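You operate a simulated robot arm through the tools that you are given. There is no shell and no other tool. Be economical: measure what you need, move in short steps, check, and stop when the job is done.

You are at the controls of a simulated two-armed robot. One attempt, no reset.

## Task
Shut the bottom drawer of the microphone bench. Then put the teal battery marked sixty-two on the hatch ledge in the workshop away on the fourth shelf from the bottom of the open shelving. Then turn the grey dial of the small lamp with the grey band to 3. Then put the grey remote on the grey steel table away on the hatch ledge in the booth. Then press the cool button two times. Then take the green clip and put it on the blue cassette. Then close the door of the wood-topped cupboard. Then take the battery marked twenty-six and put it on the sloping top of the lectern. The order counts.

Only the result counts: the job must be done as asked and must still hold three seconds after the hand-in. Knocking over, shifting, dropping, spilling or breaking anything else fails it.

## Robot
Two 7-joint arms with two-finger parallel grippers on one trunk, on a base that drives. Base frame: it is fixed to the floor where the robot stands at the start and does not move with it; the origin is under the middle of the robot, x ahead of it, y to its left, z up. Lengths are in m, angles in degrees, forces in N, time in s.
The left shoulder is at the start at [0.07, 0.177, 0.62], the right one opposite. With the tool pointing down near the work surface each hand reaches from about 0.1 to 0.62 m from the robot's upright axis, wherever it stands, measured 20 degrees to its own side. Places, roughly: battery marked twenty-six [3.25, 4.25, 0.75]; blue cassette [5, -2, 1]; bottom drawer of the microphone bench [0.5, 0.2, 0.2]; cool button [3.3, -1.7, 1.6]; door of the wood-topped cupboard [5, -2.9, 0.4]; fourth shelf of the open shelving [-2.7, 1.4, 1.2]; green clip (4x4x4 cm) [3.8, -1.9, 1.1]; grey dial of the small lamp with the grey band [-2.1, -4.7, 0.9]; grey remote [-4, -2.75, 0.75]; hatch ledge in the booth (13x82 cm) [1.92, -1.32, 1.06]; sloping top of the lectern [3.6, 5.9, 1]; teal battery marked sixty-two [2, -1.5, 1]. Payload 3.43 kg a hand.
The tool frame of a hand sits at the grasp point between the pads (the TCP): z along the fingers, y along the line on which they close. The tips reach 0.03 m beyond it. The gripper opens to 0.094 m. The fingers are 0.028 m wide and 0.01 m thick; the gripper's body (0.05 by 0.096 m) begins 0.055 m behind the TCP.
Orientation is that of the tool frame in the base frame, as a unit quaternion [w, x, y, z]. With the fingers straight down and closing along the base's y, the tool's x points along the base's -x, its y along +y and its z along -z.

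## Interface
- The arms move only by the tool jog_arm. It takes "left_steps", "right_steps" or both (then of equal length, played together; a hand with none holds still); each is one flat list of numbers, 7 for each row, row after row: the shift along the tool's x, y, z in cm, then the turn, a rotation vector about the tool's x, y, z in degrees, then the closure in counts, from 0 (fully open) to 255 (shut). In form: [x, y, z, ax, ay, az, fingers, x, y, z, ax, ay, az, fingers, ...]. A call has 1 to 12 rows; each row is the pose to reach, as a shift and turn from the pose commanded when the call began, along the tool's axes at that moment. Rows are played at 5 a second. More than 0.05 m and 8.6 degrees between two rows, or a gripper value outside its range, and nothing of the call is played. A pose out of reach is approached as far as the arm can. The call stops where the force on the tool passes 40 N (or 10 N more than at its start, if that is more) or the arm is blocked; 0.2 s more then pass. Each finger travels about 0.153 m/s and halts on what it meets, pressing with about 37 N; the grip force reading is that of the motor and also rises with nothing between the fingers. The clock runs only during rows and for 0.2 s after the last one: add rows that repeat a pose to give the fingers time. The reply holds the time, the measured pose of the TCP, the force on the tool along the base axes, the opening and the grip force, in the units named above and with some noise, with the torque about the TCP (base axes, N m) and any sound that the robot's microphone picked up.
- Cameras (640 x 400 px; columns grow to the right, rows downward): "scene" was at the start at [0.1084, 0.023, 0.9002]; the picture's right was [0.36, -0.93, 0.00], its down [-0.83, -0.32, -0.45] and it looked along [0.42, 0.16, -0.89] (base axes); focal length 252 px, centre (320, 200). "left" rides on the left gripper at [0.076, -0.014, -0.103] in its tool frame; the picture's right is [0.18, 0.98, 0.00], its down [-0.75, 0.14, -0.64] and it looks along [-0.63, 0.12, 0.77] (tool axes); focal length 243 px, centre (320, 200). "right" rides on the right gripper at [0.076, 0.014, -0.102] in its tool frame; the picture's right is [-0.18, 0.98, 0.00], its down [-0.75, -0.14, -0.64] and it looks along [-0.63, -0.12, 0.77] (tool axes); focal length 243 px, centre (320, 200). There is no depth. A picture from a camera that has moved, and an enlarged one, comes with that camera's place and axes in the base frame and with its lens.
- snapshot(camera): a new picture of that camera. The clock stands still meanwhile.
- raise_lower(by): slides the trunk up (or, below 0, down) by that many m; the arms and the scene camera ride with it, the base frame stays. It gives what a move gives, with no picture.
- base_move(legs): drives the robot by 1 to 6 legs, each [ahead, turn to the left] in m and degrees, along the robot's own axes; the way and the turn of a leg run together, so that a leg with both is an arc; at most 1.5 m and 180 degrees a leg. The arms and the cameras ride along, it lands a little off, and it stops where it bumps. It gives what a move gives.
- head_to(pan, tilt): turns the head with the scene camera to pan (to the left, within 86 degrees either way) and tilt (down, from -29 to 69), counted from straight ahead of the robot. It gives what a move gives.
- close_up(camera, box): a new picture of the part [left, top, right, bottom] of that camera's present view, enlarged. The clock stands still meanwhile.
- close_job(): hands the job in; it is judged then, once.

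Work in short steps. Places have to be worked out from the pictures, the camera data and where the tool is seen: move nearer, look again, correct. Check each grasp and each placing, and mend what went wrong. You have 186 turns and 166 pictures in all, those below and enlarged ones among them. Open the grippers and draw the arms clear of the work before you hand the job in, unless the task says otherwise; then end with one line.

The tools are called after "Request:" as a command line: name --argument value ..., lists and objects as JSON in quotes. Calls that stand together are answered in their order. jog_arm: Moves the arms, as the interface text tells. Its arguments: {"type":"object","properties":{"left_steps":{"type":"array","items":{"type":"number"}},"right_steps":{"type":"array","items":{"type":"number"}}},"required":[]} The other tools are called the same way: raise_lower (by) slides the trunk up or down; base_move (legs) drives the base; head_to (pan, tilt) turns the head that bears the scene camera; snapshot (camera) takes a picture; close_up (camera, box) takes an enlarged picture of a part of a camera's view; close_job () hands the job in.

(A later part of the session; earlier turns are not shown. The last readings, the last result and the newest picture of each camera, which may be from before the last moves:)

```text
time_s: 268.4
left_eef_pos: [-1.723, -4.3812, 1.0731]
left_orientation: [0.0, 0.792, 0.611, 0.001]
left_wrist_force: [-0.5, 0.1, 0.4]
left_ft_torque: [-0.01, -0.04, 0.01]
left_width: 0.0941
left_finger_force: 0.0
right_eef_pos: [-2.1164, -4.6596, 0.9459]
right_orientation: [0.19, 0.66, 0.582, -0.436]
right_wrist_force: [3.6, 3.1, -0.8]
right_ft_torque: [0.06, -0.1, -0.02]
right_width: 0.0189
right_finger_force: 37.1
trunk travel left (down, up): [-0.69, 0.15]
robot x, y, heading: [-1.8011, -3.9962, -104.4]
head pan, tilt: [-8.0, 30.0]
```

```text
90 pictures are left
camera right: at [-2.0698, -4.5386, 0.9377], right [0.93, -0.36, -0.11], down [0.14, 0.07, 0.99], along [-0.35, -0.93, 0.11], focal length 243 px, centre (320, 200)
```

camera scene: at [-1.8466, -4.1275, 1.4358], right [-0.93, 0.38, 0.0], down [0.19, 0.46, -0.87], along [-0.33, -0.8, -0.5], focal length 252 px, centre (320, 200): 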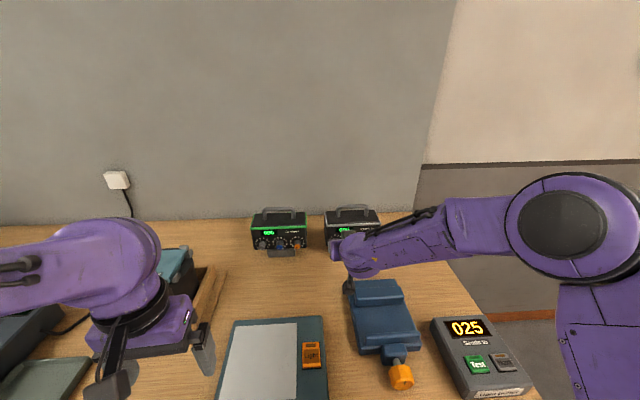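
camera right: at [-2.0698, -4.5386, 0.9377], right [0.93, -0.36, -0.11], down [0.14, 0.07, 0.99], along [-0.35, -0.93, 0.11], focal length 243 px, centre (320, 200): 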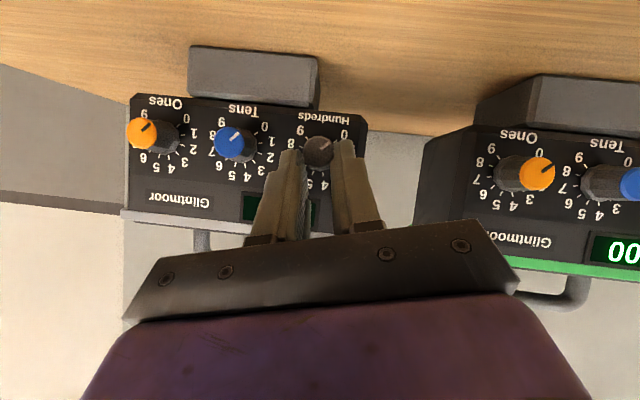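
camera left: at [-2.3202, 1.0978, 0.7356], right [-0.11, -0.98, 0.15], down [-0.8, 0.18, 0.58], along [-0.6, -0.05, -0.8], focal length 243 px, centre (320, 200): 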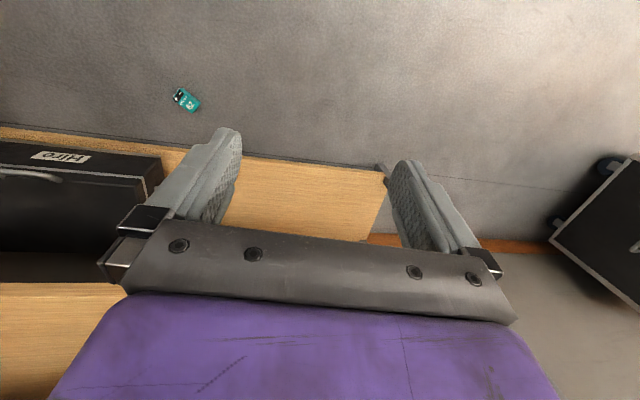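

The knob is gripped (18.9 mm). I'll turn 60° clockwise about the dial's own axis.

Request:
jog_arm --right_steps '[0.01, -0.26, 0.01, -4.3, 0, 6.14, 255, 0.06, -0.52, 0.04, -8.6, 0, 12.3, 255, 0.125, -0.765, 0.09, -12.9, 0, 18.4, 255, 0.22, -1.0, 0.15, -17.2, 0, 24.6, 255, 0.34, -1.22, 0.24, -21.5, 0, 30.7, 255, 0.48, -1.41, 0.34, -25.8, 0, 36.9, 255, 0.64, -1.59, 0.45, -30.1, 0, 43, 255, 0.82, -1.73, 0.57, -34.4, 0, 49.1, 255]'

Request:
snapshot --camera "right"

Request:
close_up --camera "scene" --box '[240, 190, 420, 300]'

```text
time_s: 270.2
left_eef_pos: [-1.7256, -4.3801, 1.0728]
left_orientation: [0.001, 0.791, 0.611, 0.0]
left_wrist_force: [0.4, -0.5, -0.2]
left_ft_torque: [-0.01, -0.01, 0.0]
left_width: 0.0941
left_finger_force: 0.1
right_eef_pos: [-2.1339, -4.6529, 0.9412]
right_orientation: [0.533, 0.755, 0.358, -0.132]
right_wrist_force: [-3.8, 4.6, 0.0]
right_ft_torque: [-0.18, 0.16, -0.47]
right_width: 0.0186
right_finger_force: 37.2
trunk travel left (down, up): [-0.69, 0.15]
robot x, y, heading: [-1.8039, -3.9961, -104.1]
head pan, tilt: [-8.0, 30.0]
```

```text
89 pictures are left
camera right: at [-2.0898, -4.532, 0.9477], right [0.54, -0.25, 0.8], down [-0.75, 0.3, 0.59], along [-0.39, -0.92, -0.02], focal length 243 px, centre (320, 200)
```

right: 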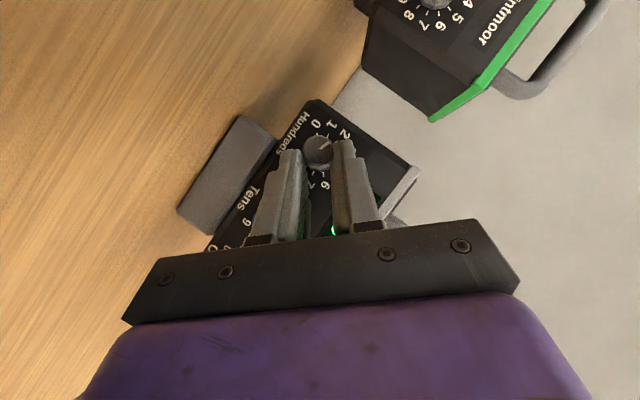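

```text
3.56 times, centred on (330, 245) of scene
camera zoom: at [-1.8483, -4.1271, 1.4358], right [-0.93, 0.38, 0.0], down [0.19, 0.46, -0.87], along [-0.33, -0.8, -0.5], focal length 898 px, centre (284, 40)
```

zoom: 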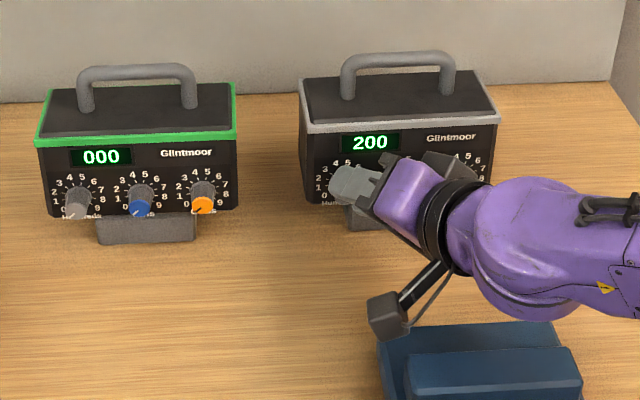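

Display reads 200 — the knob follows well. To avoid dropping the wrist onto the vise, I'll release, rewind 45°, and regrip for the last 30°.

Request:
jog_arm --right_steps '[0, 0, 0, 0, 0, 0, 100, 0, 0, 0, 0, 0, 0, 100, 0, 0, -3, 0, 0, 0, 100, 0.03, 0.49, -2.98, 4.3, 0, -6.14, 100, 0.11, 0.96, -2.92, 8.6, 0, -12.3, 100, 0.23, 1.42, -2.84, 12.9, 0, -18.4, 100, 0.41, 1.86, -2.71, 17.2, 0, -24.6, 100, 0.63, 2.26, -2.56, 21.5, 0, -30.7, 100, 0.89, 2.63, -2.37, 25.8, 0, -36.9, 100, 0.48, 1.41, 0.3, 25.8, 0, -36.9, 100, 0.48, 1.41, 0.3, 25.8, 0, -36.9, 255, 0.48, 1.41, 0.3, 25.8, 0, -36.9, 255]'

Request:
snapshot --camera "right"

```text
time_s: 272.8
left_eef_pos: [-1.724, -4.3807, 1.0719]
left_orientation: [-0.001, 0.792, 0.61, 0.0]
left_wrist_force: [0.2, 0.2, 0.7]
left_ft_torque: [0.02, 0.02, -0.02]
left_width: 0.094
left_finger_force: 0.0
right_eef_pos: [-2.1221, -4.6582, 0.9451]
right_orientation: [0.283, 0.703, 0.538, -0.369]
right_wrist_force: [-0.4, 0.3, 0.4]
right_ft_torque: [0.06, 0.04, -0.18]
right_width: 0.0187
right_finger_force: 37.1
trunk travel left (down, up): [-0.69, 0.15]
robot x, y, heading: [-1.798, -3.9982, -104.3]
head pan, tilt: [-8.0, 30.0]
```

```text
87 pictures are left
camera right: at [-2.0739, -4.5371, 0.9406], right [0.92, -0.36, 0.15], down [-0.11, 0.13, 0.98], along [-0.37, -0.93, 0.08], focal length 243 px, centre (320, 200)
```

right: 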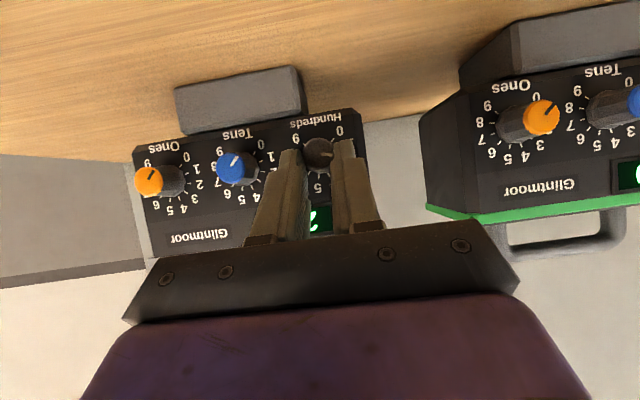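

Regripped. I'll turn 30° more.

Request:
jog_arm --right_steps '[0.01, -0.26, 0.01, -4.3, 0, 6.14, 255, 0.06, -0.52, 0.04, -8.6, 0, 12.3, 255, 0.125, -0.765, 0.09, -12.9, 0, 18.4, 255, 0.22, -1.0, 0.15, -17.2, 0, 24.6, 255, 0.22, -1.0, 0.15, -17.2, 0, 24.6, 255]'

Request:
close_up --camera "scene" --box '[240, 190, 420, 300]'

```text
time_s: 274.0
left_eef_pos: [-1.7231, -4.3801, 1.0717]
left_orientation: [0.0, 0.792, 0.611, 0.0]
left_wrist_force: [-0.5, 0.5, 0.2]
left_ft_torque: [-0.03, -0.05, -0.01]
left_width: 0.094
left_finger_force: 0.0
right_eef_pos: [-2.1307, -4.6545, 0.9442]
right_orientation: [0.458, 0.75, 0.426, -0.216]
right_wrist_force: [0.7, 2.2, -0.4]
right_ft_torque: [0.02, 0.01, -0.19]
right_width: 0.0186
right_finger_force: 36.3
trunk travel left (down, up): [-0.69, 0.15]
robot x, y, heading: [-1.7999, -3.9967, -104.1]
head pan, tilt: [-8.0, 30.0]
```

```text
3.56 times, centred on (330, 245) of scene
camera zoom: at [-1.8465, -4.1288, 1.4357], right [-0.93, 0.38, 0.0], down [0.19, 0.46, -0.87], along [-0.33, -0.8, -0.5], focal length 898 px, centre (284, 40)
```

zoom: 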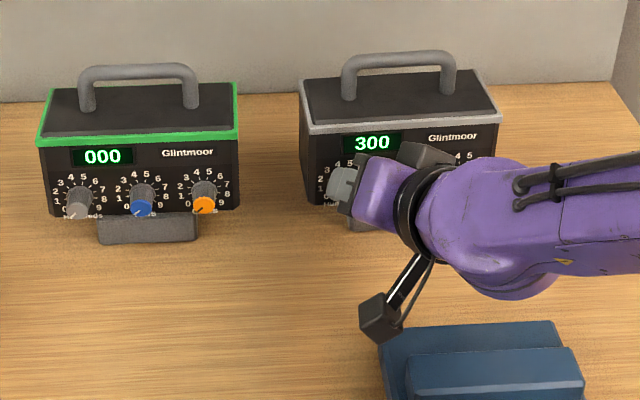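

300 is showing. I'll release, retract along the tool axis and level the hand again.

Request:
jog_arm --right_steps '[0, 0, 0, 0, 0, 0, 100, 0, 0, 0, 0, 0, 0, 100, 0, 0, -3, 0, 0, 0, 100, 0, 0, -6, 4.3, 0, -6.14, 100, 0, 0, -9, 8.6, 0, -12.3, 100, 0, 0, -12, 12.9, 0, -18.4, 100, 0, 0, -15, 17.2, 0, -24.6, 100, -1, 0, -19, 17.2, 0, -24.6, 50, -1, 0, -23, 17.2, 0, -24.6, 0]'

Request:
close_up --camera "scene" --box '[220, 170, 460, 320]'

```text
time_s: 276.0
left_eef_pos: [-1.7275, -4.3785, 1.073]
left_orientation: [0.002, 0.792, 0.611, 0.001]
left_wrist_force: [-0.6, -0.5, 0.4]
left_ft_torque: [-0.02, -0.05, 0.01]
left_width: 0.094
left_finger_force: 0.0
right_eef_pos: [-2.1516, -4.4766, 1.066]
right_orientation: [0.314, 0.692, 0.524, -0.384]
right_wrist_force: [-0.7, -0.4, -0.7]
right_ft_torque: [0.02, -0.01, 0.05]
right_width: 0.0942
right_finger_force: 0.1
right hand out of reach, approached as far as the arm can: row 9
trunk travel left (down, up): [-0.69, 0.15]
robot x, y, heading: [-1.8014, -3.9965, -104.2]
head pan, tilt: [-8.0, 30.0]
```

```text
2.67 times, centred on (340, 245) of scene
camera zoom: at [-1.8527, -4.1268, 1.4356], right [-0.93, 0.38, 0.0], down [0.19, 0.46, -0.87], along [-0.32, -0.8, -0.5], focal length 673 px, centre (267, 80)
```

zoom: 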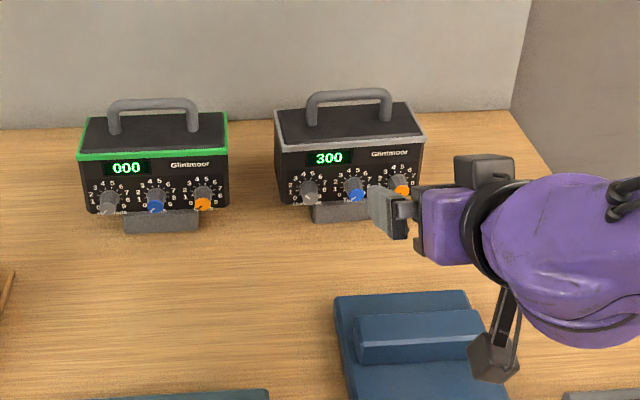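

The lamp shows 300 and stands where it was. Next is the grey remote on the steel table near (−4, −2.75). I'll back off and turn to look.

Request:
base_move --legs '[[-0.45, 0], [0, -95]]'

Request:
head_to --pan 0 --tilt 25

Request:
snapshot --camera "scene"

```text
time_s: 282.7
left_eef_pos: [-2.0813, -3.6084, 1.0724]
left_orientation: [0.0, 0.986, -0.168, 0.0]
left_wrist_force: [0.1, -0.4, 0.2]
left_ft_torque: [0.01, 0.01, 0.0]
left_width: 0.0942
left_finger_force: 0.0
right_eef_pos: [-2.1434, -3.1778, 1.0671]
right_orientation: [-0.073, 0.855, -0.151, -0.49]
right_wrist_force: [0.4, -0.5, -0.3]
right_ft_torque: [-0.03, -0.01, -0.01]
right_width: 0.0938
right_finger_force: 0.1
trunk travel left (down, up): [-0.69, 0.15]
robot x, y, heading: [-1.6919, -3.5635, 161.1]
head pan, tilt: [-8.0, 30.0]
```

```text
time_s: 283.4
left_eef_pos: [-2.081, -3.609, 1.0721]
left_orientation: [0.0, 0.986, -0.169, 0.0]
left_wrist_force: [0.5, -0.6, 0.0]
left_ft_torque: [0.02, 0.0, -0.01]
left_width: 0.0938
left_finger_force: 0.1
right_eef_pos: [-2.1434, -3.1774, 1.0655]
right_orientation: [-0.072, 0.856, -0.151, -0.49]
right_wrist_force: [0.2, 0.6, -0.2]
right_ft_torque: [0.0, -0.02, -0.04]
right_width: 0.0942
right_finger_force: 0.0
trunk travel left (down, up): [-0.69, 0.15]
robot x, y, heading: [-1.6931, -3.5633, 161.1]
head pan, tilt: [0.0, 25.0]
```

```text
84 pictures are left
camera scene: at [-1.8272, -3.5174, 1.4436], right [0.32, 0.95, 0.0], down [0.4, -0.14, -0.91], along [-0.86, 0.29, -0.42], focal length 252 px, centre (320, 200)
```

scene: 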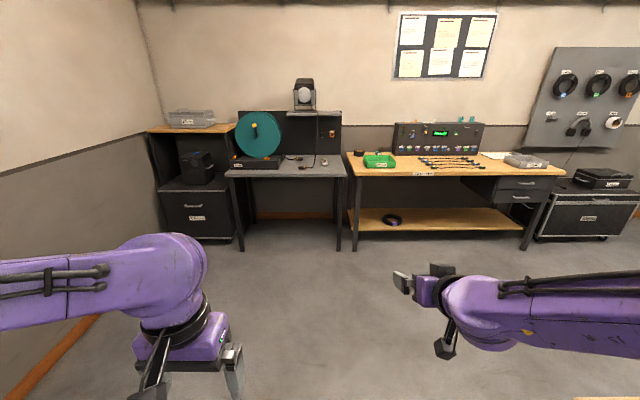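

The grey steel table is the one with the teal reel. I'll zoom in on its top.

Request:
close_up --camera "scene" --box '[225, 110, 355, 190]'

```text
4.92 times, centred on (290, 150) of scene
camera zoom: at [-1.8272, -3.5174, 1.4436], right [0.32, 0.95, 0.0], down [0.4, -0.14, -0.91], along [-0.86, 0.29, -0.42], focal length 1243 px, centre (468, 446)
```

zoom: 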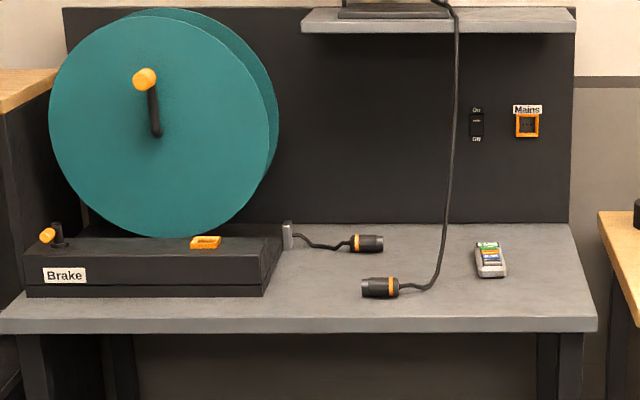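

The remote is near (−4.06, −2.72, 0.76), and the reel is to its left, so the left hand is the better choice. I'll drive to a staging spot.

Request:
base_move --legs '[[0, -8.5], [1.4, 0], [0, 11]]'

Request:
head_to --pan 5 --tilt 35

Request:
snapshot --camera "scene"

```text
time_s: 291.6
left_eef_pos: [-3.311, -2.9957, 1.0724]
left_orientation: [0.0, 0.989, -0.146, 0.0]
left_wrist_force: [0.3, -0.3, -0.2]
left_ft_torque: [0.0, -0.02, 0.04]
left_width: 0.0937
left_finger_force: 0.1
right_eef_pos: [-3.3943, -2.5676, 1.0651]
right_orientation: [-0.061, 0.859, -0.131, -0.492]
right_wrist_force: [0.2, -1.1, 0.6]
right_ft_torque: [0.01, -0.01, 0.0]
right_width: 0.0939
right_finger_force: 0.2
trunk travel left (down, up): [-0.69, 0.15]
robot x, y, heading: [-2.9247, -2.931, 163.9]
head pan, tilt: [0.0, 25.0]
```

```text
time_s: 292.4
left_eef_pos: [-3.3108, -2.9955, 1.0722]
left_orientation: [-0.001, 0.989, -0.145, 0.0]
left_wrist_force: [-0.2, -0.2, -0.3]
left_ft_torque: [-0.01, -0.05, -0.01]
left_width: 0.094
left_finger_force: 0.1
right_eef_pos: [-3.3932, -2.5665, 1.0649]
right_orientation: [-0.06, 0.859, -0.131, -0.492]
right_wrist_force: [-0.4, -0.5, 0.1]
right_ft_torque: [0.03, 0.02, 0.01]
right_width: 0.094
right_finger_force: 0.1
trunk travel left (down, up): [-0.69, 0.15]
robot x, y, heading: [-2.9275, -2.9351, 163.6]
head pan, tilt: [5.0, 35.0]
```

```text
82 pictures are left
camera scene: at [-3.0595, -2.9013, 1.4279], right [0.19, 0.98, 0.0], down [0.56, -0.11, -0.82], along [-0.8, 0.16, -0.57], focal length 252 px, centre (320, 200)
```

scene: 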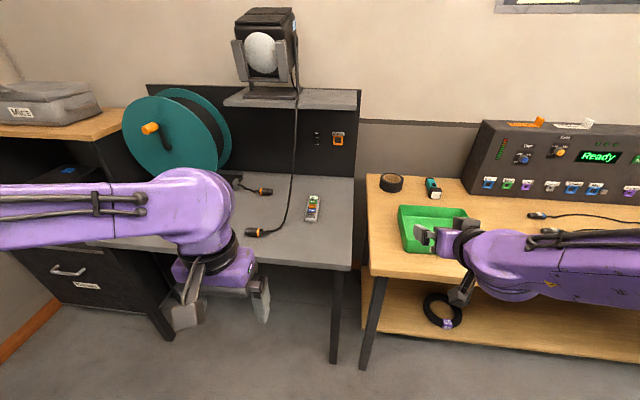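

Triangulated remote: (−3.871, −2.777, 0.81), about 4.5 cm wide, lying along my heading. I'll drive 0.345 m closer with the hands held high.

Request:
base_move --legs '[[0.345, 0]]'

Request:
jog_arm --left_steps '[-5, -1, 0, 0, 0, 0, 0, -9.5, -2, 0, 0, 0, 0, 0, -14, -3, 0, 0, 0, 0, 0, -18.5, -4, 0, 0, 0, 0, 0, -23, -5, 0, 0, 0, 0, 0, -25, -5, 4, 0, 0, 0, 0, -25, -5, 8, 0, 0, 0, 0, -25, -5, 12, 0, 0, 0, 0]'

Request:
snapshot --camera "left"

Request:
snapshot --camera "scene"

```text
time_s: 294.6
left_eef_pos: [-3.6475, -2.8948, 1.0729]
left_orientation: [0.0, 0.989, -0.149, 0.0]
left_wrist_force: [0.0, 0.0, 0.0]
left_ft_torque: [0.01, 0.0, 0.01]
left_width: 0.0939
left_finger_force: 0.0
right_eef_pos: [-3.7268, -2.4672, 1.0664]
right_orientation: [-0.062, 0.859, -0.133, -0.491]
right_wrist_force: [0.5, -0.2, 0.5]
right_ft_torque: [0.02, -0.01, -0.01]
right_width: 0.0938
right_finger_force: 0.1
trunk travel left (down, up): [-0.69, 0.15]
robot x, y, heading: [-3.2595, -2.8315, 163.7]
head pan, tilt: [5.0, 35.0]
```

```text
refused: row 1 steps farther than a row can; nothing moved
```

```text
81 pictures are left
camera left: at [-3.5704, -2.9051, 1.1743], right [-0.11, -0.99, 0.0], down [-0.76, 0.09, 0.64], along [-0.64, 0.07, -0.77], focal length 243 px, centre (320, 200)
```

left: 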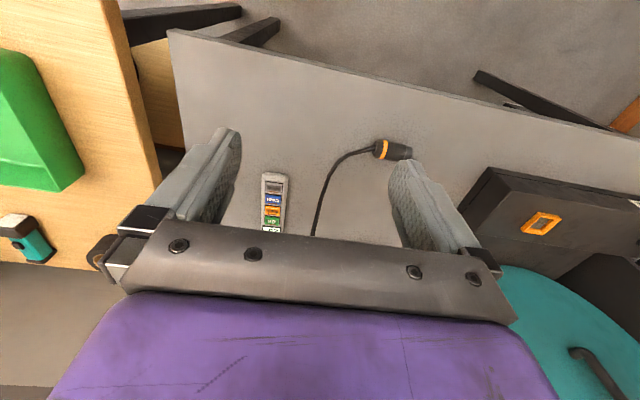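

```text
80 pictures are left
camera scene: at [-3.3947, -2.8023, 1.4279], right [0.2, 0.98, 0.0], down [0.56, -0.11, -0.82], along [-0.8, 0.16, -0.57], focal length 252 px, centre (320, 200)
```

scene: 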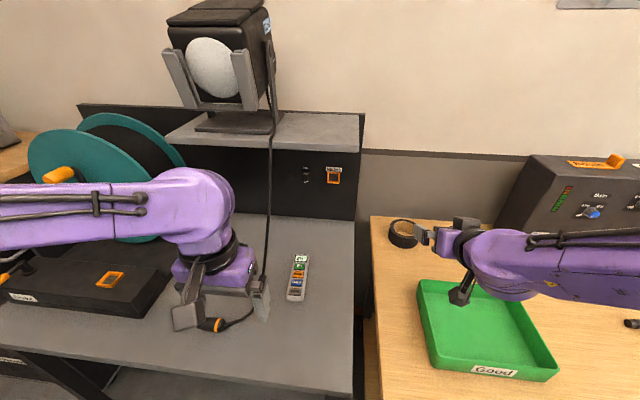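

My first row was too long, so nothing moved. Cable runs left of the remote; I'll shift right first, then forward and down to z 0.93 above the remote.

Request:
jog_arm --left_steps '[0, -4.6, 0, 0, 0, 0, 0, -4.5, -5.1, 0, 0, 0, 0, 0, -9, -5.1, 0, 0, 0, 0, 0, -13.5, -5.1, 0, 0, 0, 0, 0, -18, -5.1, 0, 0, 0, 0, 0, -22, -5.1, 2, 0, 0, 0, 0, -25.3, -5.1, 5, 0, 0, 0, 0, -25.3, -5.1, 9.5, 0, 0, 0, 0, -25.3, -5.1, 13, 0, 0, 0, 0, -25.3, -5.1, 13, 0, 0, 0, 0]'

Request:
snapshot --camera "left"

Request:
snapshot --camera "scene"

```text
time_s: 296.8
left_eef_pos: [-3.8732, -2.7722, 0.9443]
left_orientation: [0.0, 0.989, -0.147, 0.0]
left_wrist_force: [-0.3, -0.2, -0.6]
left_ft_torque: [-0.02, -0.01, 0.0]
left_width: 0.094
left_finger_force: 0.1
right_eef_pos: [-3.7267, -2.4664, 1.0665]
right_orientation: [-0.062, 0.859, -0.133, -0.491]
right_wrist_force: [0.0, -0.6, 0.3]
right_ft_torque: [0.02, -0.02, 0.02]
right_width: 0.094
right_finger_force: 0.1
trunk travel left (down, up): [-0.69, 0.15]
robot x, y, heading: [-3.2628, -2.8329, 163.8]
head pan, tilt: [5.0, 35.0]
```

```text
79 pictures are left
camera left: at [-3.7979, -2.7816, 1.0457], right [-0.11, -0.99, 0.0], down [-0.76, 0.09, 0.64], along [-0.64, 0.07, -0.77], focal length 243 px, centre (320, 200)
```

left: 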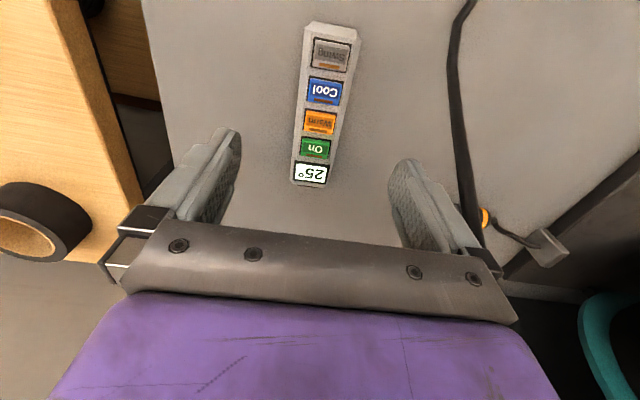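

```text
78 pictures are left
camera scene: at [-3.3948, -2.8021, 1.4279], right [0.2, 0.98, 0.0], down [0.56, -0.11, -0.82], along [-0.8, 0.16, -0.57], focal length 252 px, centre (320, 200)
```

scene: 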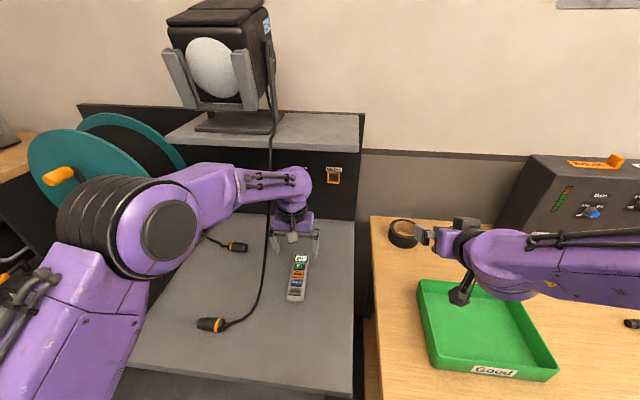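

The remote is centred between the fingers, aligned within 3°. I'll descend to z 0.833, close and lift.

Request:
jog_arm --left_steps '[0, 0.4, 4, 0, 0, -2, 0, 0, 0.4, 8, 0, 0, -2, 0, 0, 0.4, 11, 0, 0, -2, 0, 0, 0.4, 11, 0, 0, -2, 140, 0, 0.4, 11, 0, 0, -2, 255, 0, 0.4, 11, 0, 0, -2, 255, 0, 0.4, 8, 0, 0, -2, 255, 0, 0.4, 4, 0, 0, -2, 255, 0, 0.4, 0, 0, 0, -2, 255]'

Request:
snapshot --camera "left"

```text
time_s: 298.8
left_eef_pos: [-3.873, -2.7773, 0.941]
left_orientation: [0.0, 0.991, -0.131, 0.001]
left_wrist_force: [0.0, -0.6, -1.0]
left_ft_torque: [0.0, -0.04, 0.0]
left_width: 0.0289
left_finger_force: 36.9
right_eef_pos: [-3.7265, -2.4675, 1.0659]
right_orientation: [-0.062, 0.858, -0.133, -0.492]
right_wrist_force: [0.4, -0.1, -1.2]
right_ft_torque: [0.0, 0.05, 0.02]
right_width: 0.0941
right_finger_force: 0.1
trunk travel left (down, up): [-0.69, 0.15]
robot x, y, heading: [-3.2608, -2.8367, 163.6]
head pan, tilt: [5.0, 35.0]
```

```text
77 pictures are left
camera left: at [-3.7969, -2.7851, 1.0437], right [-0.08, -1.0, 0.0], down [-0.76, 0.06, 0.64], along [-0.64, 0.05, -0.77], focal length 243 px, centre (320, 200)
```

left: 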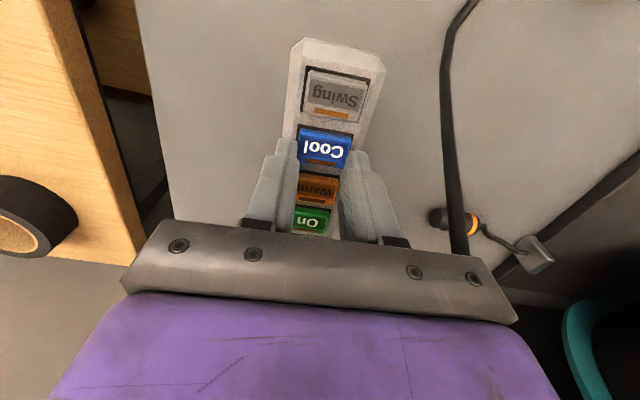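

The remote is held (2.9 cm wide). I'll lift it, draw back over the table, and reverse the base.

Request:
jog_arm --left_steps '[0, 0, -4, 0, 0, 0, 255, 0, 0, -8, 0, 0, 0, 255, 4.5, 0, -10, 0, 0, 0, 255, 9, 0, -10, 0, 0, 0, 255, 13.5, 0, -10, 0, 0, 0, 255, 18, 0, -10, 0, 0, 0, 255, 22, 0, -10, 0, 0, 0, 255]'

Request:
base_move --legs '[[-0.5, 0]]'

Request:
raise_lower --by 0.15

Request:
snapshot --camera "scene"

```text
time_s: 300.4
left_eef_pos: [-3.6618, -2.8351, 1.0408]
left_orientation: [-0.002, 0.991, -0.13, -0.001]
left_wrist_force: [-0.2, 0.2, -1.1]
left_ft_torque: [0.01, -0.01, -0.02]
left_width: 0.029
left_finger_force: 37.1
right_eef_pos: [-3.7259, -2.4698, 1.067]
right_orientation: [-0.063, 0.858, -0.132, -0.492]
right_wrist_force: [-0.9, -0.5, -0.1]
right_ft_torque: [0.03, 0.02, -0.02]
right_width: 0.0941
right_finger_force: 0.0
trunk travel left (down, up): [-0.69, 0.15]
robot x, y, heading: [-3.2585, -2.8336, 163.5]
head pan, tilt: [5.0, 35.0]
```

```text
time_s: 303.4
left_eef_pos: [-3.1847, -2.9713, 1.0404]
left_orientation: [0.001, 0.991, -0.134, 0.0]
left_wrist_force: [-0.6, 0.4, -0.6]
left_ft_torque: [0.0, -0.03, 0.0]
left_width: 0.0287
left_finger_force: 36.8
right_eef_pos: [-3.246, -2.6074, 1.0653]
right_orientation: [-0.064, 0.858, -0.135, -0.492]
right_wrist_force: [1.2, -0.5, -0.5]
right_ft_torque: [-0.02, 0.0, 0.01]
right_width: 0.0943
right_finger_force: 0.1
trunk travel left (down, up): [-0.69, 0.15]
robot x, y, heading: [-2.7842, -2.9773, 163.4]
head pan, tilt: [5.0, 35.0]
```

```text
time_s: 305.1
left_eef_pos: [-3.1841, -2.9722, 1.1912]
left_orientation: [0.0, 0.991, -0.135, 0.0]
left_wrist_force: [-1.0, -0.2, -1.3]
left_ft_torque: [-0.03, -0.01, -0.03]
left_width: 0.0288
left_finger_force: 36.9
right_eef_pos: [-3.2471, -2.6064, 1.2157]
right_orientation: [-0.064, 0.858, -0.135, -0.491]
right_wrist_force: [-0.1, 1.1, 0.1]
right_ft_torque: [-0.03, -0.01, 0.0]
right_width: 0.0939
right_finger_force: 0.0
trunk travel left (down, up): [-0.84, 0.0]
robot x, y, heading: [-2.7786, -2.9789, 163.3]
head pan, tilt: [5.0, 35.0]
```

```text
76 pictures are left
camera scene: at [-2.9172, -2.9439, 1.5778], right [0.21, 0.98, 0.0], down [0.56, -0.12, -0.82], along [-0.8, 0.17, -0.57], focal length 252 px, centre (320, 200)
```

scene: 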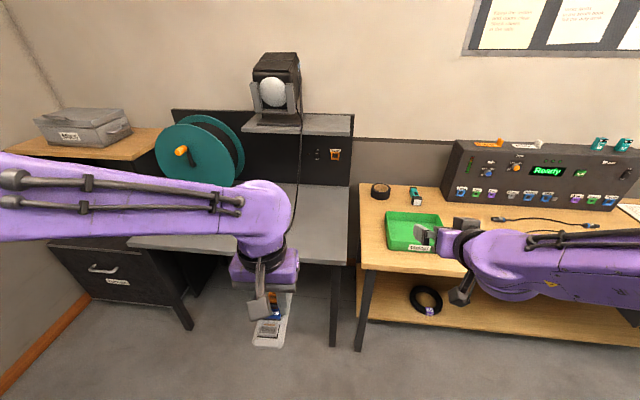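

I'll fold both arms to the narrow carrying posture; the remote stays gripped.

Request:
jog_arm --left_steps '[-0.7, 0, 4.2, 0, 0, 0, 255, -1.4, 0, 8.4, 0, 0, 0, 255, -2, 0, 12.6, 0, 0, 0, 255, -2.7, 0, 16.8, 0, 0, 0, 255, -3.4, 0, 21, 0, 0, 0, 255, -4, 0, 25.2, 0, 0, 0, 255, -4.7, 0, 29.4, 0, 0, 0, 255, -5.4, 0, 33.6, 0, 0, 0, 255, -6, 0, 37.8, 0, 0, 0, 255, -6.7, 0, 42, 0, 0, 0, 255, -7.4, 0, 46.2, 0, 0, 0, 255, -8, 0, 50, 0, 0, 0, 255]' --right_steps '[4, 0.75, 1.67, 0, 4.9, 0, 0, 8, 1.5, 3.33, 0, 9.8, 0, 0, 12, 2.25, 5, 0, 14.7, 0, 0, 16, 3, 6.67, 0, 19.6, 0, 0, 20, 3.75, 8.33, 0, 24.5, 0, 0, 24, 4.5, 10, 0, 29.4, 0, 0, 28, 5.25, 11.7, 0, 34.4, 0, 0, 32, 6, 13.3, 0, 39.3, 0, 0, 36, 6.75, 15, 0, 44.2, 0, 0, 40, 7.5, 16.7, 0, 49.1, 0, 0, 44, 8.25, 18.3, 0, 54, 0, 0, 48, 9, 20, 0, 59, 0, 0]'

Request:
base_move --legs '[[0, -89]]'

Request:
head_to --pan -20 --tilt 25

Request:
snapshot --camera "scene"

```text
time_s: 307.7
left_eef_pos: [-3.265, -2.9535, 0.6908]
left_orientation: [0.0, 0.991, -0.134, 0.001]
left_wrist_force: [0.1, 0.7, -1.6]
left_ft_torque: [0.0, -0.03, -0.01]
left_width: 0.0289
left_finger_force: 36.9
right_eef_pos: [-3.2104, -2.727, 0.7069]
right_orientation: [0.01, 0.989, -0.149, -0.003]
right_wrist_force: [0.0, -0.5, 0.3]
right_ft_torque: [-0.01, -0.07, 0.0]
right_width: 0.094
right_finger_force: 0.0
trunk travel left (down, up): [-0.84, 0.0]
robot x, y, heading: [-2.7861, -2.9759, 163.3]
head pan, tilt: [5.0, 35.0]
```

```text
time_s: 311.9
left_eef_pos: [-2.769, -2.4961, 0.6911]
left_orientation: [0.0, -0.614, 0.789, 0.0]
left_wrist_force: [0.3, 1.0, -1.5]
left_ft_torque: [-0.03, 0.03, 0.02]
left_width: 0.0288
left_finger_force: 36.7
right_eef_pos: [-2.5412, -2.5448, 0.7073]
right_orientation: [-0.004, -0.601, 0.799, 0.012]
right_wrist_force: [0.3, 0.5, 0.2]
right_ft_torque: [0.0, 0.02, 0.05]
right_width: 0.0941
right_finger_force: 0.1
trunk travel left (down, up): [-0.84, 0.0]
robot x, y, heading: [-2.7841, -2.9755, 74.1]
head pan, tilt: [5.0, 35.0]
```

```text
time_s: 312.8
left_eef_pos: [-2.7682, -2.4946, 0.6909]
left_orientation: [-0.001, -0.614, 0.79, -0.001]
left_wrist_force: [-0.4, 0.9, -1.2]
left_ft_torque: [0.0, 0.0, 0.02]
left_width: 0.0288
left_finger_force: 36.9
right_eef_pos: [-2.5411, -2.544, 0.7071]
right_orientation: [-0.004, -0.602, 0.799, 0.012]
right_wrist_force: [-0.2, 0.6, -0.4]
right_ft_torque: [-0.04, 0.01, -0.02]
right_width: 0.0941
right_finger_force: 0.0
trunk travel left (down, up): [-0.84, 0.0]
robot x, y, heading: [-2.7845, -2.9771, 74.5]
head pan, tilt: [-20.0, 25.0]
```

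```text
75 pictures are left
camera scene: at [-2.7158, -2.8531, 1.5936], right [0.81, -0.58, 0.0], down [-0.25, -0.34, -0.91], along [0.53, 0.74, -0.42], focal length 252 px, centre (320, 200)
```

scene: 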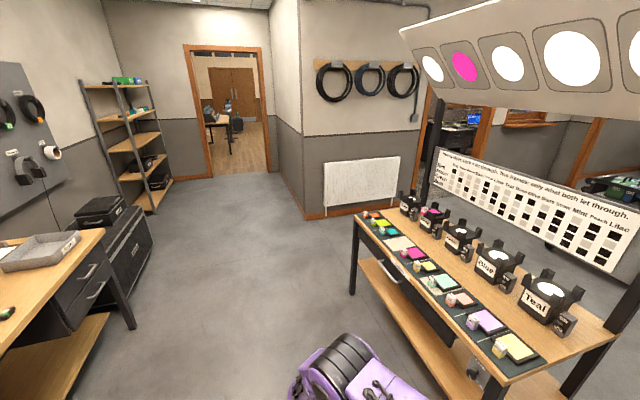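

The way between the rack and the radiator wall is about 1.1 m wide. I'll drive to its west end, then through to in front of the booth doorway.

Request:
base_move --legs '[[1.3, 0], [0.74, 0], [0, -87.5], [1.4, 0]]'

Request:
head_to --pan 20 --tilt 30

Request:
snapshot --camera "scene"

```text
time_s: 333.2
left_eef_pos: [-0.3897, -1.2247, 0.6901]
left_orientation: [0.0, 0.082, 0.997, 0.0]
left_wrist_force: [-0.1, 0.6, -1.4]
left_ft_torque: [-0.01, 0.1, 0.0]
left_width: 0.0289
left_finger_force: 37.0
right_eef_pos: [-0.4197, -1.4554, 0.708]
right_orientation: [0.004, 0.096, 0.995, 0.011]
right_wrist_force: [0.1, -0.8, 0.0]
right_ft_torque: [-0.02, -0.01, -0.03]
right_width: 0.094
right_finger_force: 0.0
trunk travel left (down, up): [-0.84, 0.0]
robot x, y, heading: [-0.872, -1.2531, -10.9]
head pan, tilt: [-20.0, 25.0]
```

```text
time_s: 334.3
left_eef_pos: [-0.3896, -1.2247, 0.6905]
left_orientation: [0.0, 0.08, 0.997, 0.0]
left_wrist_force: [1.0, 0.3, -1.9]
left_ft_torque: [0.0, 0.05, -0.01]
left_width: 0.029
left_finger_force: 36.9
right_eef_pos: [-0.4201, -1.4573, 0.7076]
right_orientation: [0.005, 0.097, 0.995, 0.012]
right_wrist_force: [0.2, 0.2, 0.0]
right_ft_torque: [0.01, -0.02, 0.05]
right_width: 0.0942
right_finger_force: 0.0
trunk travel left (down, up): [-0.84, 0.0]
robot x, y, heading: [-0.8711, -1.2548, -10.5]
head pan, tilt: [20.0, 30.0]
```

```text
74 pictures are left
camera scene: at [-0.7325, -1.2481, 1.5857], right [0.16, -0.99, 0.0], down [-0.49, -0.08, -0.87], along [0.85, 0.14, -0.5], focal length 252 px, centre (320, 200)
```

scene: 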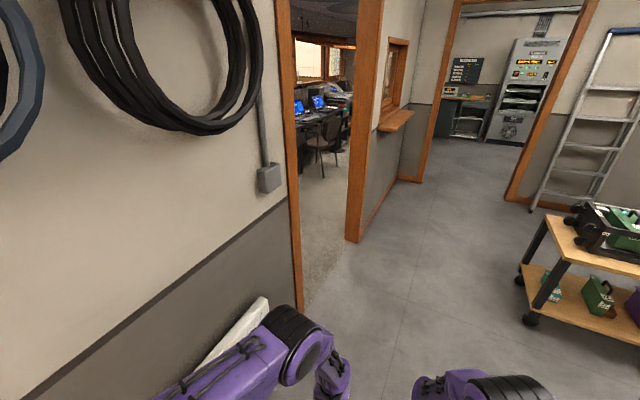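

Doorway posts re-measured at about (0.39, −0.92) and (1.21, −1.25). I'll go to in front of it and turn to face it.

Request:
base_move --legs '[[0, -6], [1.5, 0], [0, 95]]'

Request:
head_to --pan 0 --tilt 42

Request:
snapshot --camera "scene"

```text
time_s: 346.2
left_eef_pos: [0.5406, -1.1866, 0.6909]
left_orientation: [0.0, -0.643, 0.766, 0.0]
left_wrist_force: [0.6, 0.7, -1.3]
left_ft_torque: [-0.05, 0.03, 0.0]
left_width: 0.0284
left_finger_force: 37.8
right_eef_pos: [0.7713, -1.2173, 0.7076]
right_orientation: [-0.005, -0.63, 0.777, 0.012]
right_wrist_force: [0.8, 0.1, -0.3]
right_ft_torque: [-0.02, 0.0, 0.03]
right_width: 0.0941
right_finger_force: 0.0
trunk travel left (down, up): [-0.84, 0.0]
robot x, y, heading: [0.561, -1.6706, 78.6]
head pan, tilt: [20.0, 30.0]
```

```text
time_s: 347.0
left_eef_pos: [0.5415, -1.1856, 0.6902]
left_orientation: [0.0, -0.643, 0.766, 0.0]
left_wrist_force: [0.3, 0.0, -0.9]
left_ft_torque: [-0.04, 0.02, 0.0]
left_width: 0.0284
left_finger_force: 37.1
right_eef_pos: [0.7699, -1.2176, 0.7084]
right_orientation: [-0.005, -0.63, 0.776, 0.012]
right_wrist_force: [0.0, -0.2, 0.3]
right_ft_torque: [-0.02, 0.02, 0.01]
right_width: 0.0943
right_finger_force: 0.0
trunk travel left (down, up): [-0.84, 0.0]
robot x, y, heading: [0.5634, -1.6653, 78.7]
head pan, tilt: [0.0, 42.0]
```

```text
73 pictures are left
camera scene: at [0.5887, -1.5347, 1.5674], right [0.98, -0.2, 0.0], down [-0.13, -0.66, -0.74], along [0.15, 0.73, -0.67], focal length 252 px, centre (320, 200)
```

scene: 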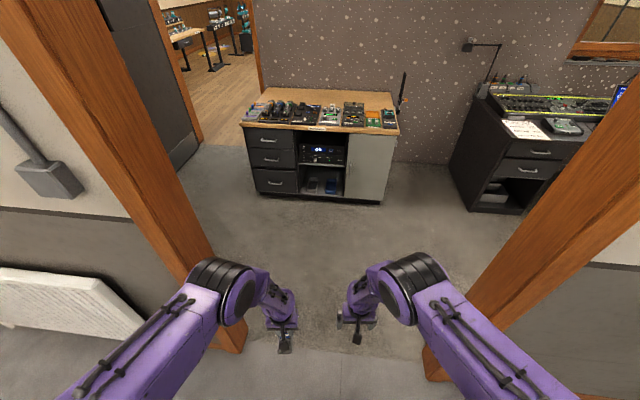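

The posts are at (0.27, −0.96) and (1.21, −1.29); I should steer 5° right. The remote must lie along the 13 cm ledge, so first I'll test how far the left wrist can turn (77° left).

Request:
jog_arm --left_steps '[0, 0, 0, 0, 0, -8.5, 255, 0, 0, 0, 0, 0, -17, 255, 0, 0, 0, 0, 0, -25.5, 255, 0, 0, 0, 0, 0, -34, 255, 0, 0, 0, 0, 0, -42.5, 255, 0, 0, 0, 0, 0, -51, 255, 0, 0, 0, 0, 0, -59.5, 255, 0, 0, 0, 0, 0, -68, 255, 0, 0, 0, 0, 0, -76.5, 255]'

Request:
base_move --legs '[[0, -5]]'

```text
time_s: 349.0
left_eef_pos: [0.5402, -1.1857, 0.6902]
left_orientation: [0.0, 0.979, -0.202, -0.001]
left_wrist_force: [0.6, -0.4, -2.1]
left_ft_torque: [-0.01, -0.03, 0.01]
left_width: 0.0286
left_finger_force: 37.1
right_eef_pos: [0.7714, -1.2177, 0.7077]
right_orientation: [-0.005, -0.631, 0.776, 0.012]
right_wrist_force: [0.1, 0.6, -0.3]
right_ft_torque: [0.01, 0.04, -0.01]
right_width: 0.0939
right_finger_force: 0.1
trunk travel left (down, up): [-0.84, 0.0]
robot x, y, heading: [0.5642, -1.6655, 78.5]
head pan, tilt: [0.0, 42.0]
```

```text
time_s: 349.9
left_eef_pos: [0.5826, -1.1841, 0.6909]
left_orientation: [0.0, 0.969, -0.246, 0.002]
left_wrist_force: [-0.2, 0.6, -1.2]
left_ft_torque: [-0.01, -0.05, 0.01]
left_width: 0.0286
left_finger_force: 37.1
right_eef_pos: [0.8076, -1.2372, 0.7084]
right_orientation: [-0.004, -0.596, 0.803, 0.011]
right_wrist_force: [0.5, -1.3, -0.9]
right_ft_torque: [0.01, 0.02, -0.02]
right_width: 0.0941
right_finger_force: 0.1
trunk travel left (down, up): [-0.84, 0.0]
robot x, y, heading: [0.5636, -1.6674, 73.7]
head pan, tilt: [0.0, 42.0]
```

The wrist reaches the needed 77°. Now through the doorway and along the booth, staying away from the wall.

Request:
base_move --legs '[[1.15, 0], [0, -77], [0.95, 0], [0, -89]]'

Request:
head_to --pan 0 --tilt 40

Request:
snapshot --camera "scene"

```text
time_s: 367.4
left_eef_pos: [1.9705, -1.0798, 0.6912]
left_orientation: [0.0, 0.094, 0.996, 0.0]
left_wrist_force: [-0.1, -0.4, -1.9]
left_ft_torque: [-0.01, 0.09, 0.0]
left_width: 0.0285
left_finger_force: 36.3
right_eef_pos: [1.7404, -1.0987, 0.7075]
right_orientation: [0.011, 0.702, 0.713, 0.007]
right_wrist_force: [0.8, 0.1, -0.1]
right_ft_torque: [-0.03, -0.02, 0.01]
right_width: 0.0938
right_finger_force: 0.1
trunk travel left (down, up): [-0.84, 0.0]
robot x, y, heading: [1.8489, -0.6164, -88.8]
head pan, tilt: [0.0, 42.0]
```

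```text
time_s: 368.0
left_eef_pos: [1.9702, -1.0798, 0.6911]
left_orientation: [0.0, 0.095, 0.995, 0.0]
left_wrist_force: [-1.1, -0.2, -3.0]
left_ft_torque: [-0.02, 0.01, 0.03]
left_width: 0.0286
left_finger_force: 37.4
right_eef_pos: [1.7386, -1.1001, 0.7074]
right_orientation: [0.011, 0.701, 0.713, 0.006]
right_wrist_force: [-0.9, 0.3, -0.8]
right_ft_torque: [0.02, -0.03, 0.02]
right_width: 0.0941
right_finger_force: 0.1
trunk travel left (down, up): [-0.84, 0.0]
robot x, y, heading: [1.8432, -0.615, -88.6]
head pan, tilt: [0.0, 40.0]
```

```text
72 pictures are left
camera scene: at [1.8459, -0.7508, 1.5703], right [-1.0, -0.02, 0.0], down [-0.01, 0.64, -0.77], along [0.02, -0.77, -0.64], focal length 252 px, centre (320, 200)
```

scene: 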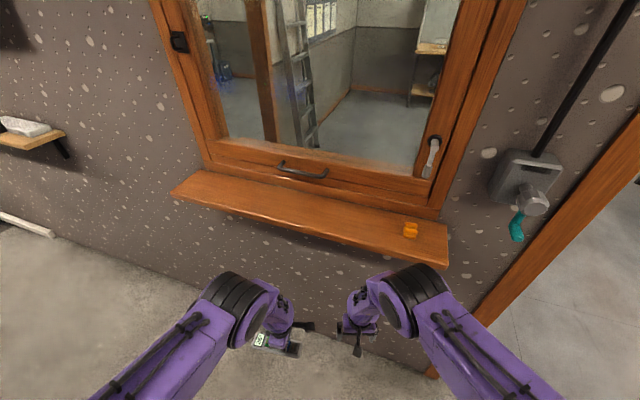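

The ledge triangulates at z ≈ 1.063, centre (1.924, −1.307), running at −17°. I'll raise the remote to z 1.17 and match its angle.

Request:
jog_arm --left_steps '[0, 0, -4.8, 0, 0, 0.6, 255, 0, 0, -9.6, 0, 0, 1.2, 255, 0, 0, -14.4, 0, 0, 1.8, 255, 0, 0, -19.2, 0, 0, 2.4, 255, 0, 0, -24, 0, 0, 3, 255, 0, 0, -28.8, 0, 0, 3.6, 255, 0, 0, -33.6, 0, 0, 4.2, 255, 0, 0, -38.4, 0, 0, 4.8, 255, 0, 0, -43.2, 0, 0, 5.4, 255, 0, 0, -48, 0, 0, 6, 255]'

Request:
snapshot --camera "scene"

Request:
snapshot --camera "left"

```text
time_s: 369.7
left_eef_pos: [1.9733, -1.045, 0.9915]
left_orientation: [-0.021, 0.121, 0.99, 0.072]
left_wrist_force: [-0.1, -0.5, -1.6]
left_ft_torque: [-0.01, 0.05, 0.03]
left_width: 0.0285
left_finger_force: 36.9
right_eef_pos: [1.74, -1.0981, 0.7083]
right_orientation: [0.011, 0.701, 0.713, 0.006]
right_wrist_force: [0.2, 0.1, -0.7]
right_ft_torque: [-0.03, 0.0, 0.01]
right_width: 0.0941
right_finger_force: 0.0
trunk travel left (down, up): [-0.84, 0.0]
robot x, y, heading: [1.8395, -0.6148, -88.8]
head pan, tilt: [0.0, 40.0]
stopped in row 8 (left hand): the arm was blocked; the commanded pose is now the measured one
```

```text
71 pictures are left
camera scene: at [1.8463, -0.7495, 1.5704], right [-1.0, -0.02, 0.0], down [-0.01, 0.64, -0.77], along [0.02, -0.77, -0.64], focal length 252 px, centre (320, 200)
```

scene: 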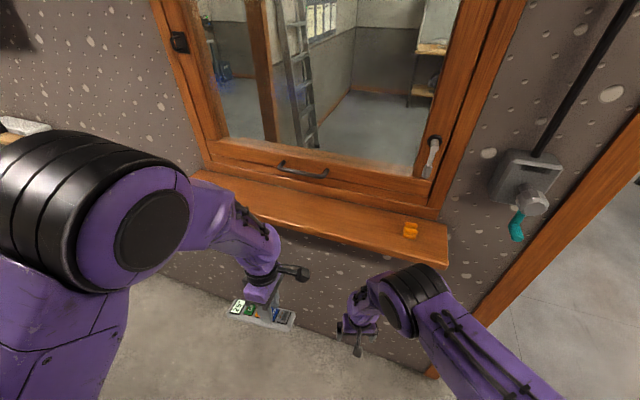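

```text
70 pictures are left
camera left: at [1.8979, -1.0565, 1.0955], right [0.06, 0.99, 0.15], down [0.78, -0.14, 0.61], along [0.62, 0.08, -0.78], focal length 243 px, centre (320, 200)
```

left: 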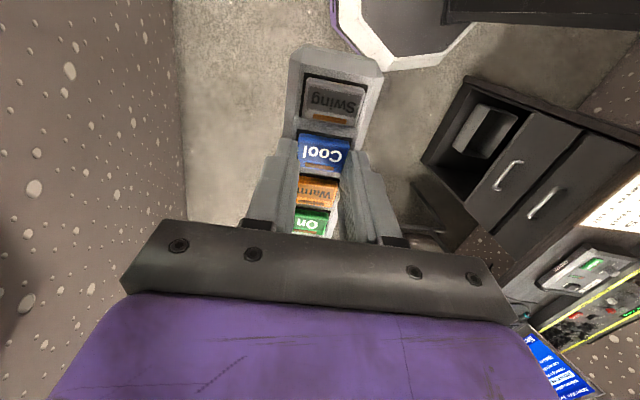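

The arm blocked at the extreme wrist turn. A 20° slant still fits the ledge depth, so I'll ease the wrist back 20° and level it first, then rise.

Request:
jog_arm --left_steps '[0, 0, -0.5, 2.3, -1.6, 7.6, 255, 0, 0, -1, 4.7, -3.2, 15.3, 255, 0, 0, -2, 7.1, -4.9, 23, 255, 0.1, -0.1, -6, 7.1, -4.9, 23, 255, 0.2, -0.2, -10.5, 7.1, -4.9, 23, 255, 0.3, -0.3, -14.5, 7.1, -4.9, 23, 255, 0.3, -0.4, -18, 7.1, -4.9, 23, 255]'

Request:
snapshot --camera "scene"

```text
time_s: 371.3
left_eef_pos: [1.9773, -1.0743, 1.1714]
left_orientation: [0.001, 0.317, 0.948, 0.001]
left_wrist_force: [1.0, 0.2, -0.7]
left_ft_torque: [0.04, 0.04, 0.02]
left_width: 0.0287
left_finger_force: 37.1
right_eef_pos: [1.7393, -1.0984, 0.7076]
right_orientation: [0.011, 0.702, 0.712, 0.006]
right_wrist_force: [0.3, 1.0, -0.9]
right_ft_torque: [-0.01, 0.01, 0.01]
right_width: 0.0939
right_finger_force: 0.1
trunk travel left (down, up): [-0.84, 0.0]
robot x, y, heading: [1.8448, -0.615, -88.8]
head pan, tilt: [0.0, 40.0]
```

```text
69 pictures are left
camera scene: at [1.8461, -0.7499, 1.5703], right [-1.0, -0.02, 0.0], down [-0.01, 0.64, -0.77], along [0.02, -0.77, -0.64], focal length 252 px, centre (320, 200)
```

scene: 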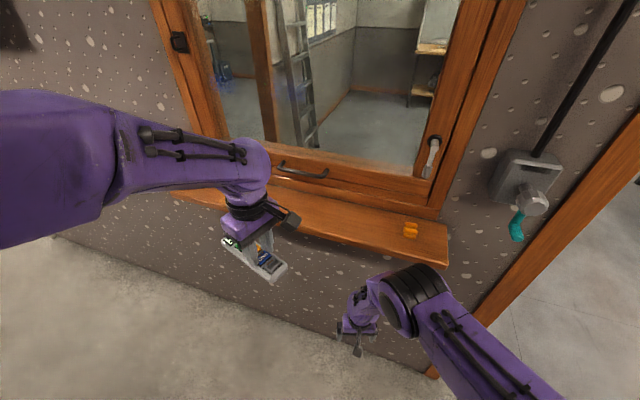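

Level at z 1.17. The window pull is at x ≈ 1.85–1.98, so I'll aim for the freer left part of the ledge, near (2.12, −1.37). First I'll pull the right hand back, then edge the base in.

Request:
jog_arm --right_steps '[4, 0, 0, 0, 0, 0, 0, 8, 0, 0, 0, 0, 0, 0, 12, 0, 0, 0, 0, 0, 0]'

Request:
base_move --legs '[[0, 10.5], [0.24, 0]]'

Request:
snapshot --camera "scene"

Request:
snapshot --camera "left"

```text
time_s: 372.1
left_eef_pos: [1.9757, -1.0743, 1.1722]
left_orientation: [0.0, 0.317, 0.949, 0.001]
left_wrist_force: [-0.1, 0.4, -1.3]
left_ft_torque: [0.04, 0.04, 0.0]
left_width: 0.0286
left_finger_force: 37.3
right_eef_pos: [1.7385, -0.9785, 0.7058]
right_orientation: [0.011, 0.7, 0.714, 0.006]
right_wrist_force: [0.7, 0.4, -0.9]
right_ft_torque: [-0.01, 0.02, -0.01]
right_width: 0.0942
right_finger_force: 0.1
trunk travel left (down, up): [-0.84, 0.0]
robot x, y, heading: [1.8459, -0.6138, -88.5]
head pan, tilt: [0.0, 40.0]
```

```text
time_s: 374.5
left_eef_pos: [2.0974, -1.2409, 1.1751]
left_orientation: [0.002, 0.233, 0.973, -0.004]
left_wrist_force: [1.0, -0.7, -1.4]
left_ft_torque: [0.03, 0.05, -0.03]
left_width: 0.0285
left_finger_force: 37.0
right_eef_pos: [1.8466, -1.174, 0.7059]
right_orientation: [0.001, 0.633, 0.774, 0.014]
right_wrist_force: [-0.2, -0.2, 0.4]
right_ft_torque: [-0.01, -0.01, -0.02]
right_width: 0.094
right_finger_force: 0.1
trunk travel left (down, up): [-0.84, 0.0]
robot x, y, heading: [1.8818, -0.8215, -79.3]
head pan, tilt: [0.0, 40.0]
stopped in leg 2: the robot was blocked; the commanded pose is now the measured one
```

```text
68 pictures are left
camera scene: at [1.913, -0.9403, 1.5716], right [-0.98, -0.19, 0.0], down [-0.13, 0.62, -0.77], along [0.15, -0.76, -0.64], focal length 252 px, centre (320, 200)
```

scene: 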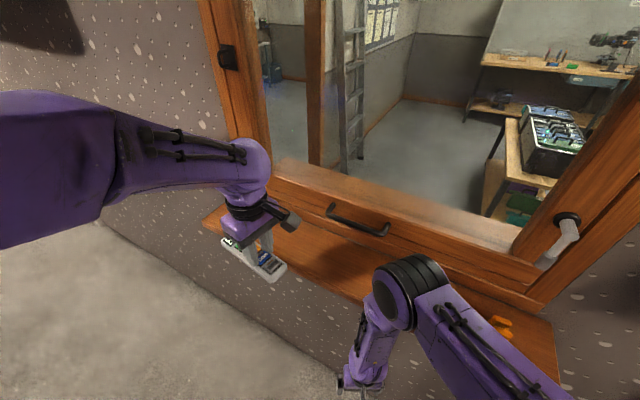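

```text
67 pictures are left
camera left: at [2.0218, -1.219, 1.2765], right [0.28, 0.96, -0.01], down [0.73, -0.21, 0.64], along [0.62, -0.19, -0.76], focal length 243 px, centre (320, 200)
```

left: 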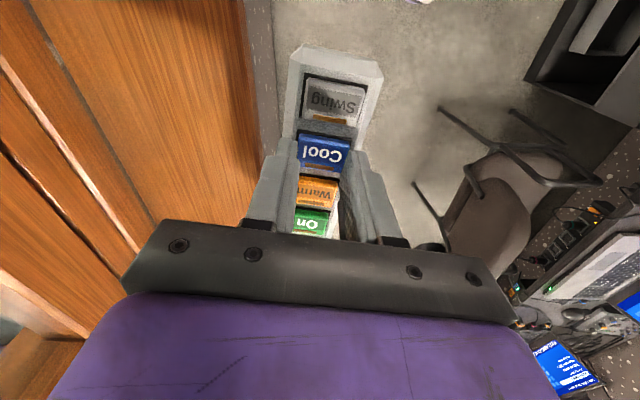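

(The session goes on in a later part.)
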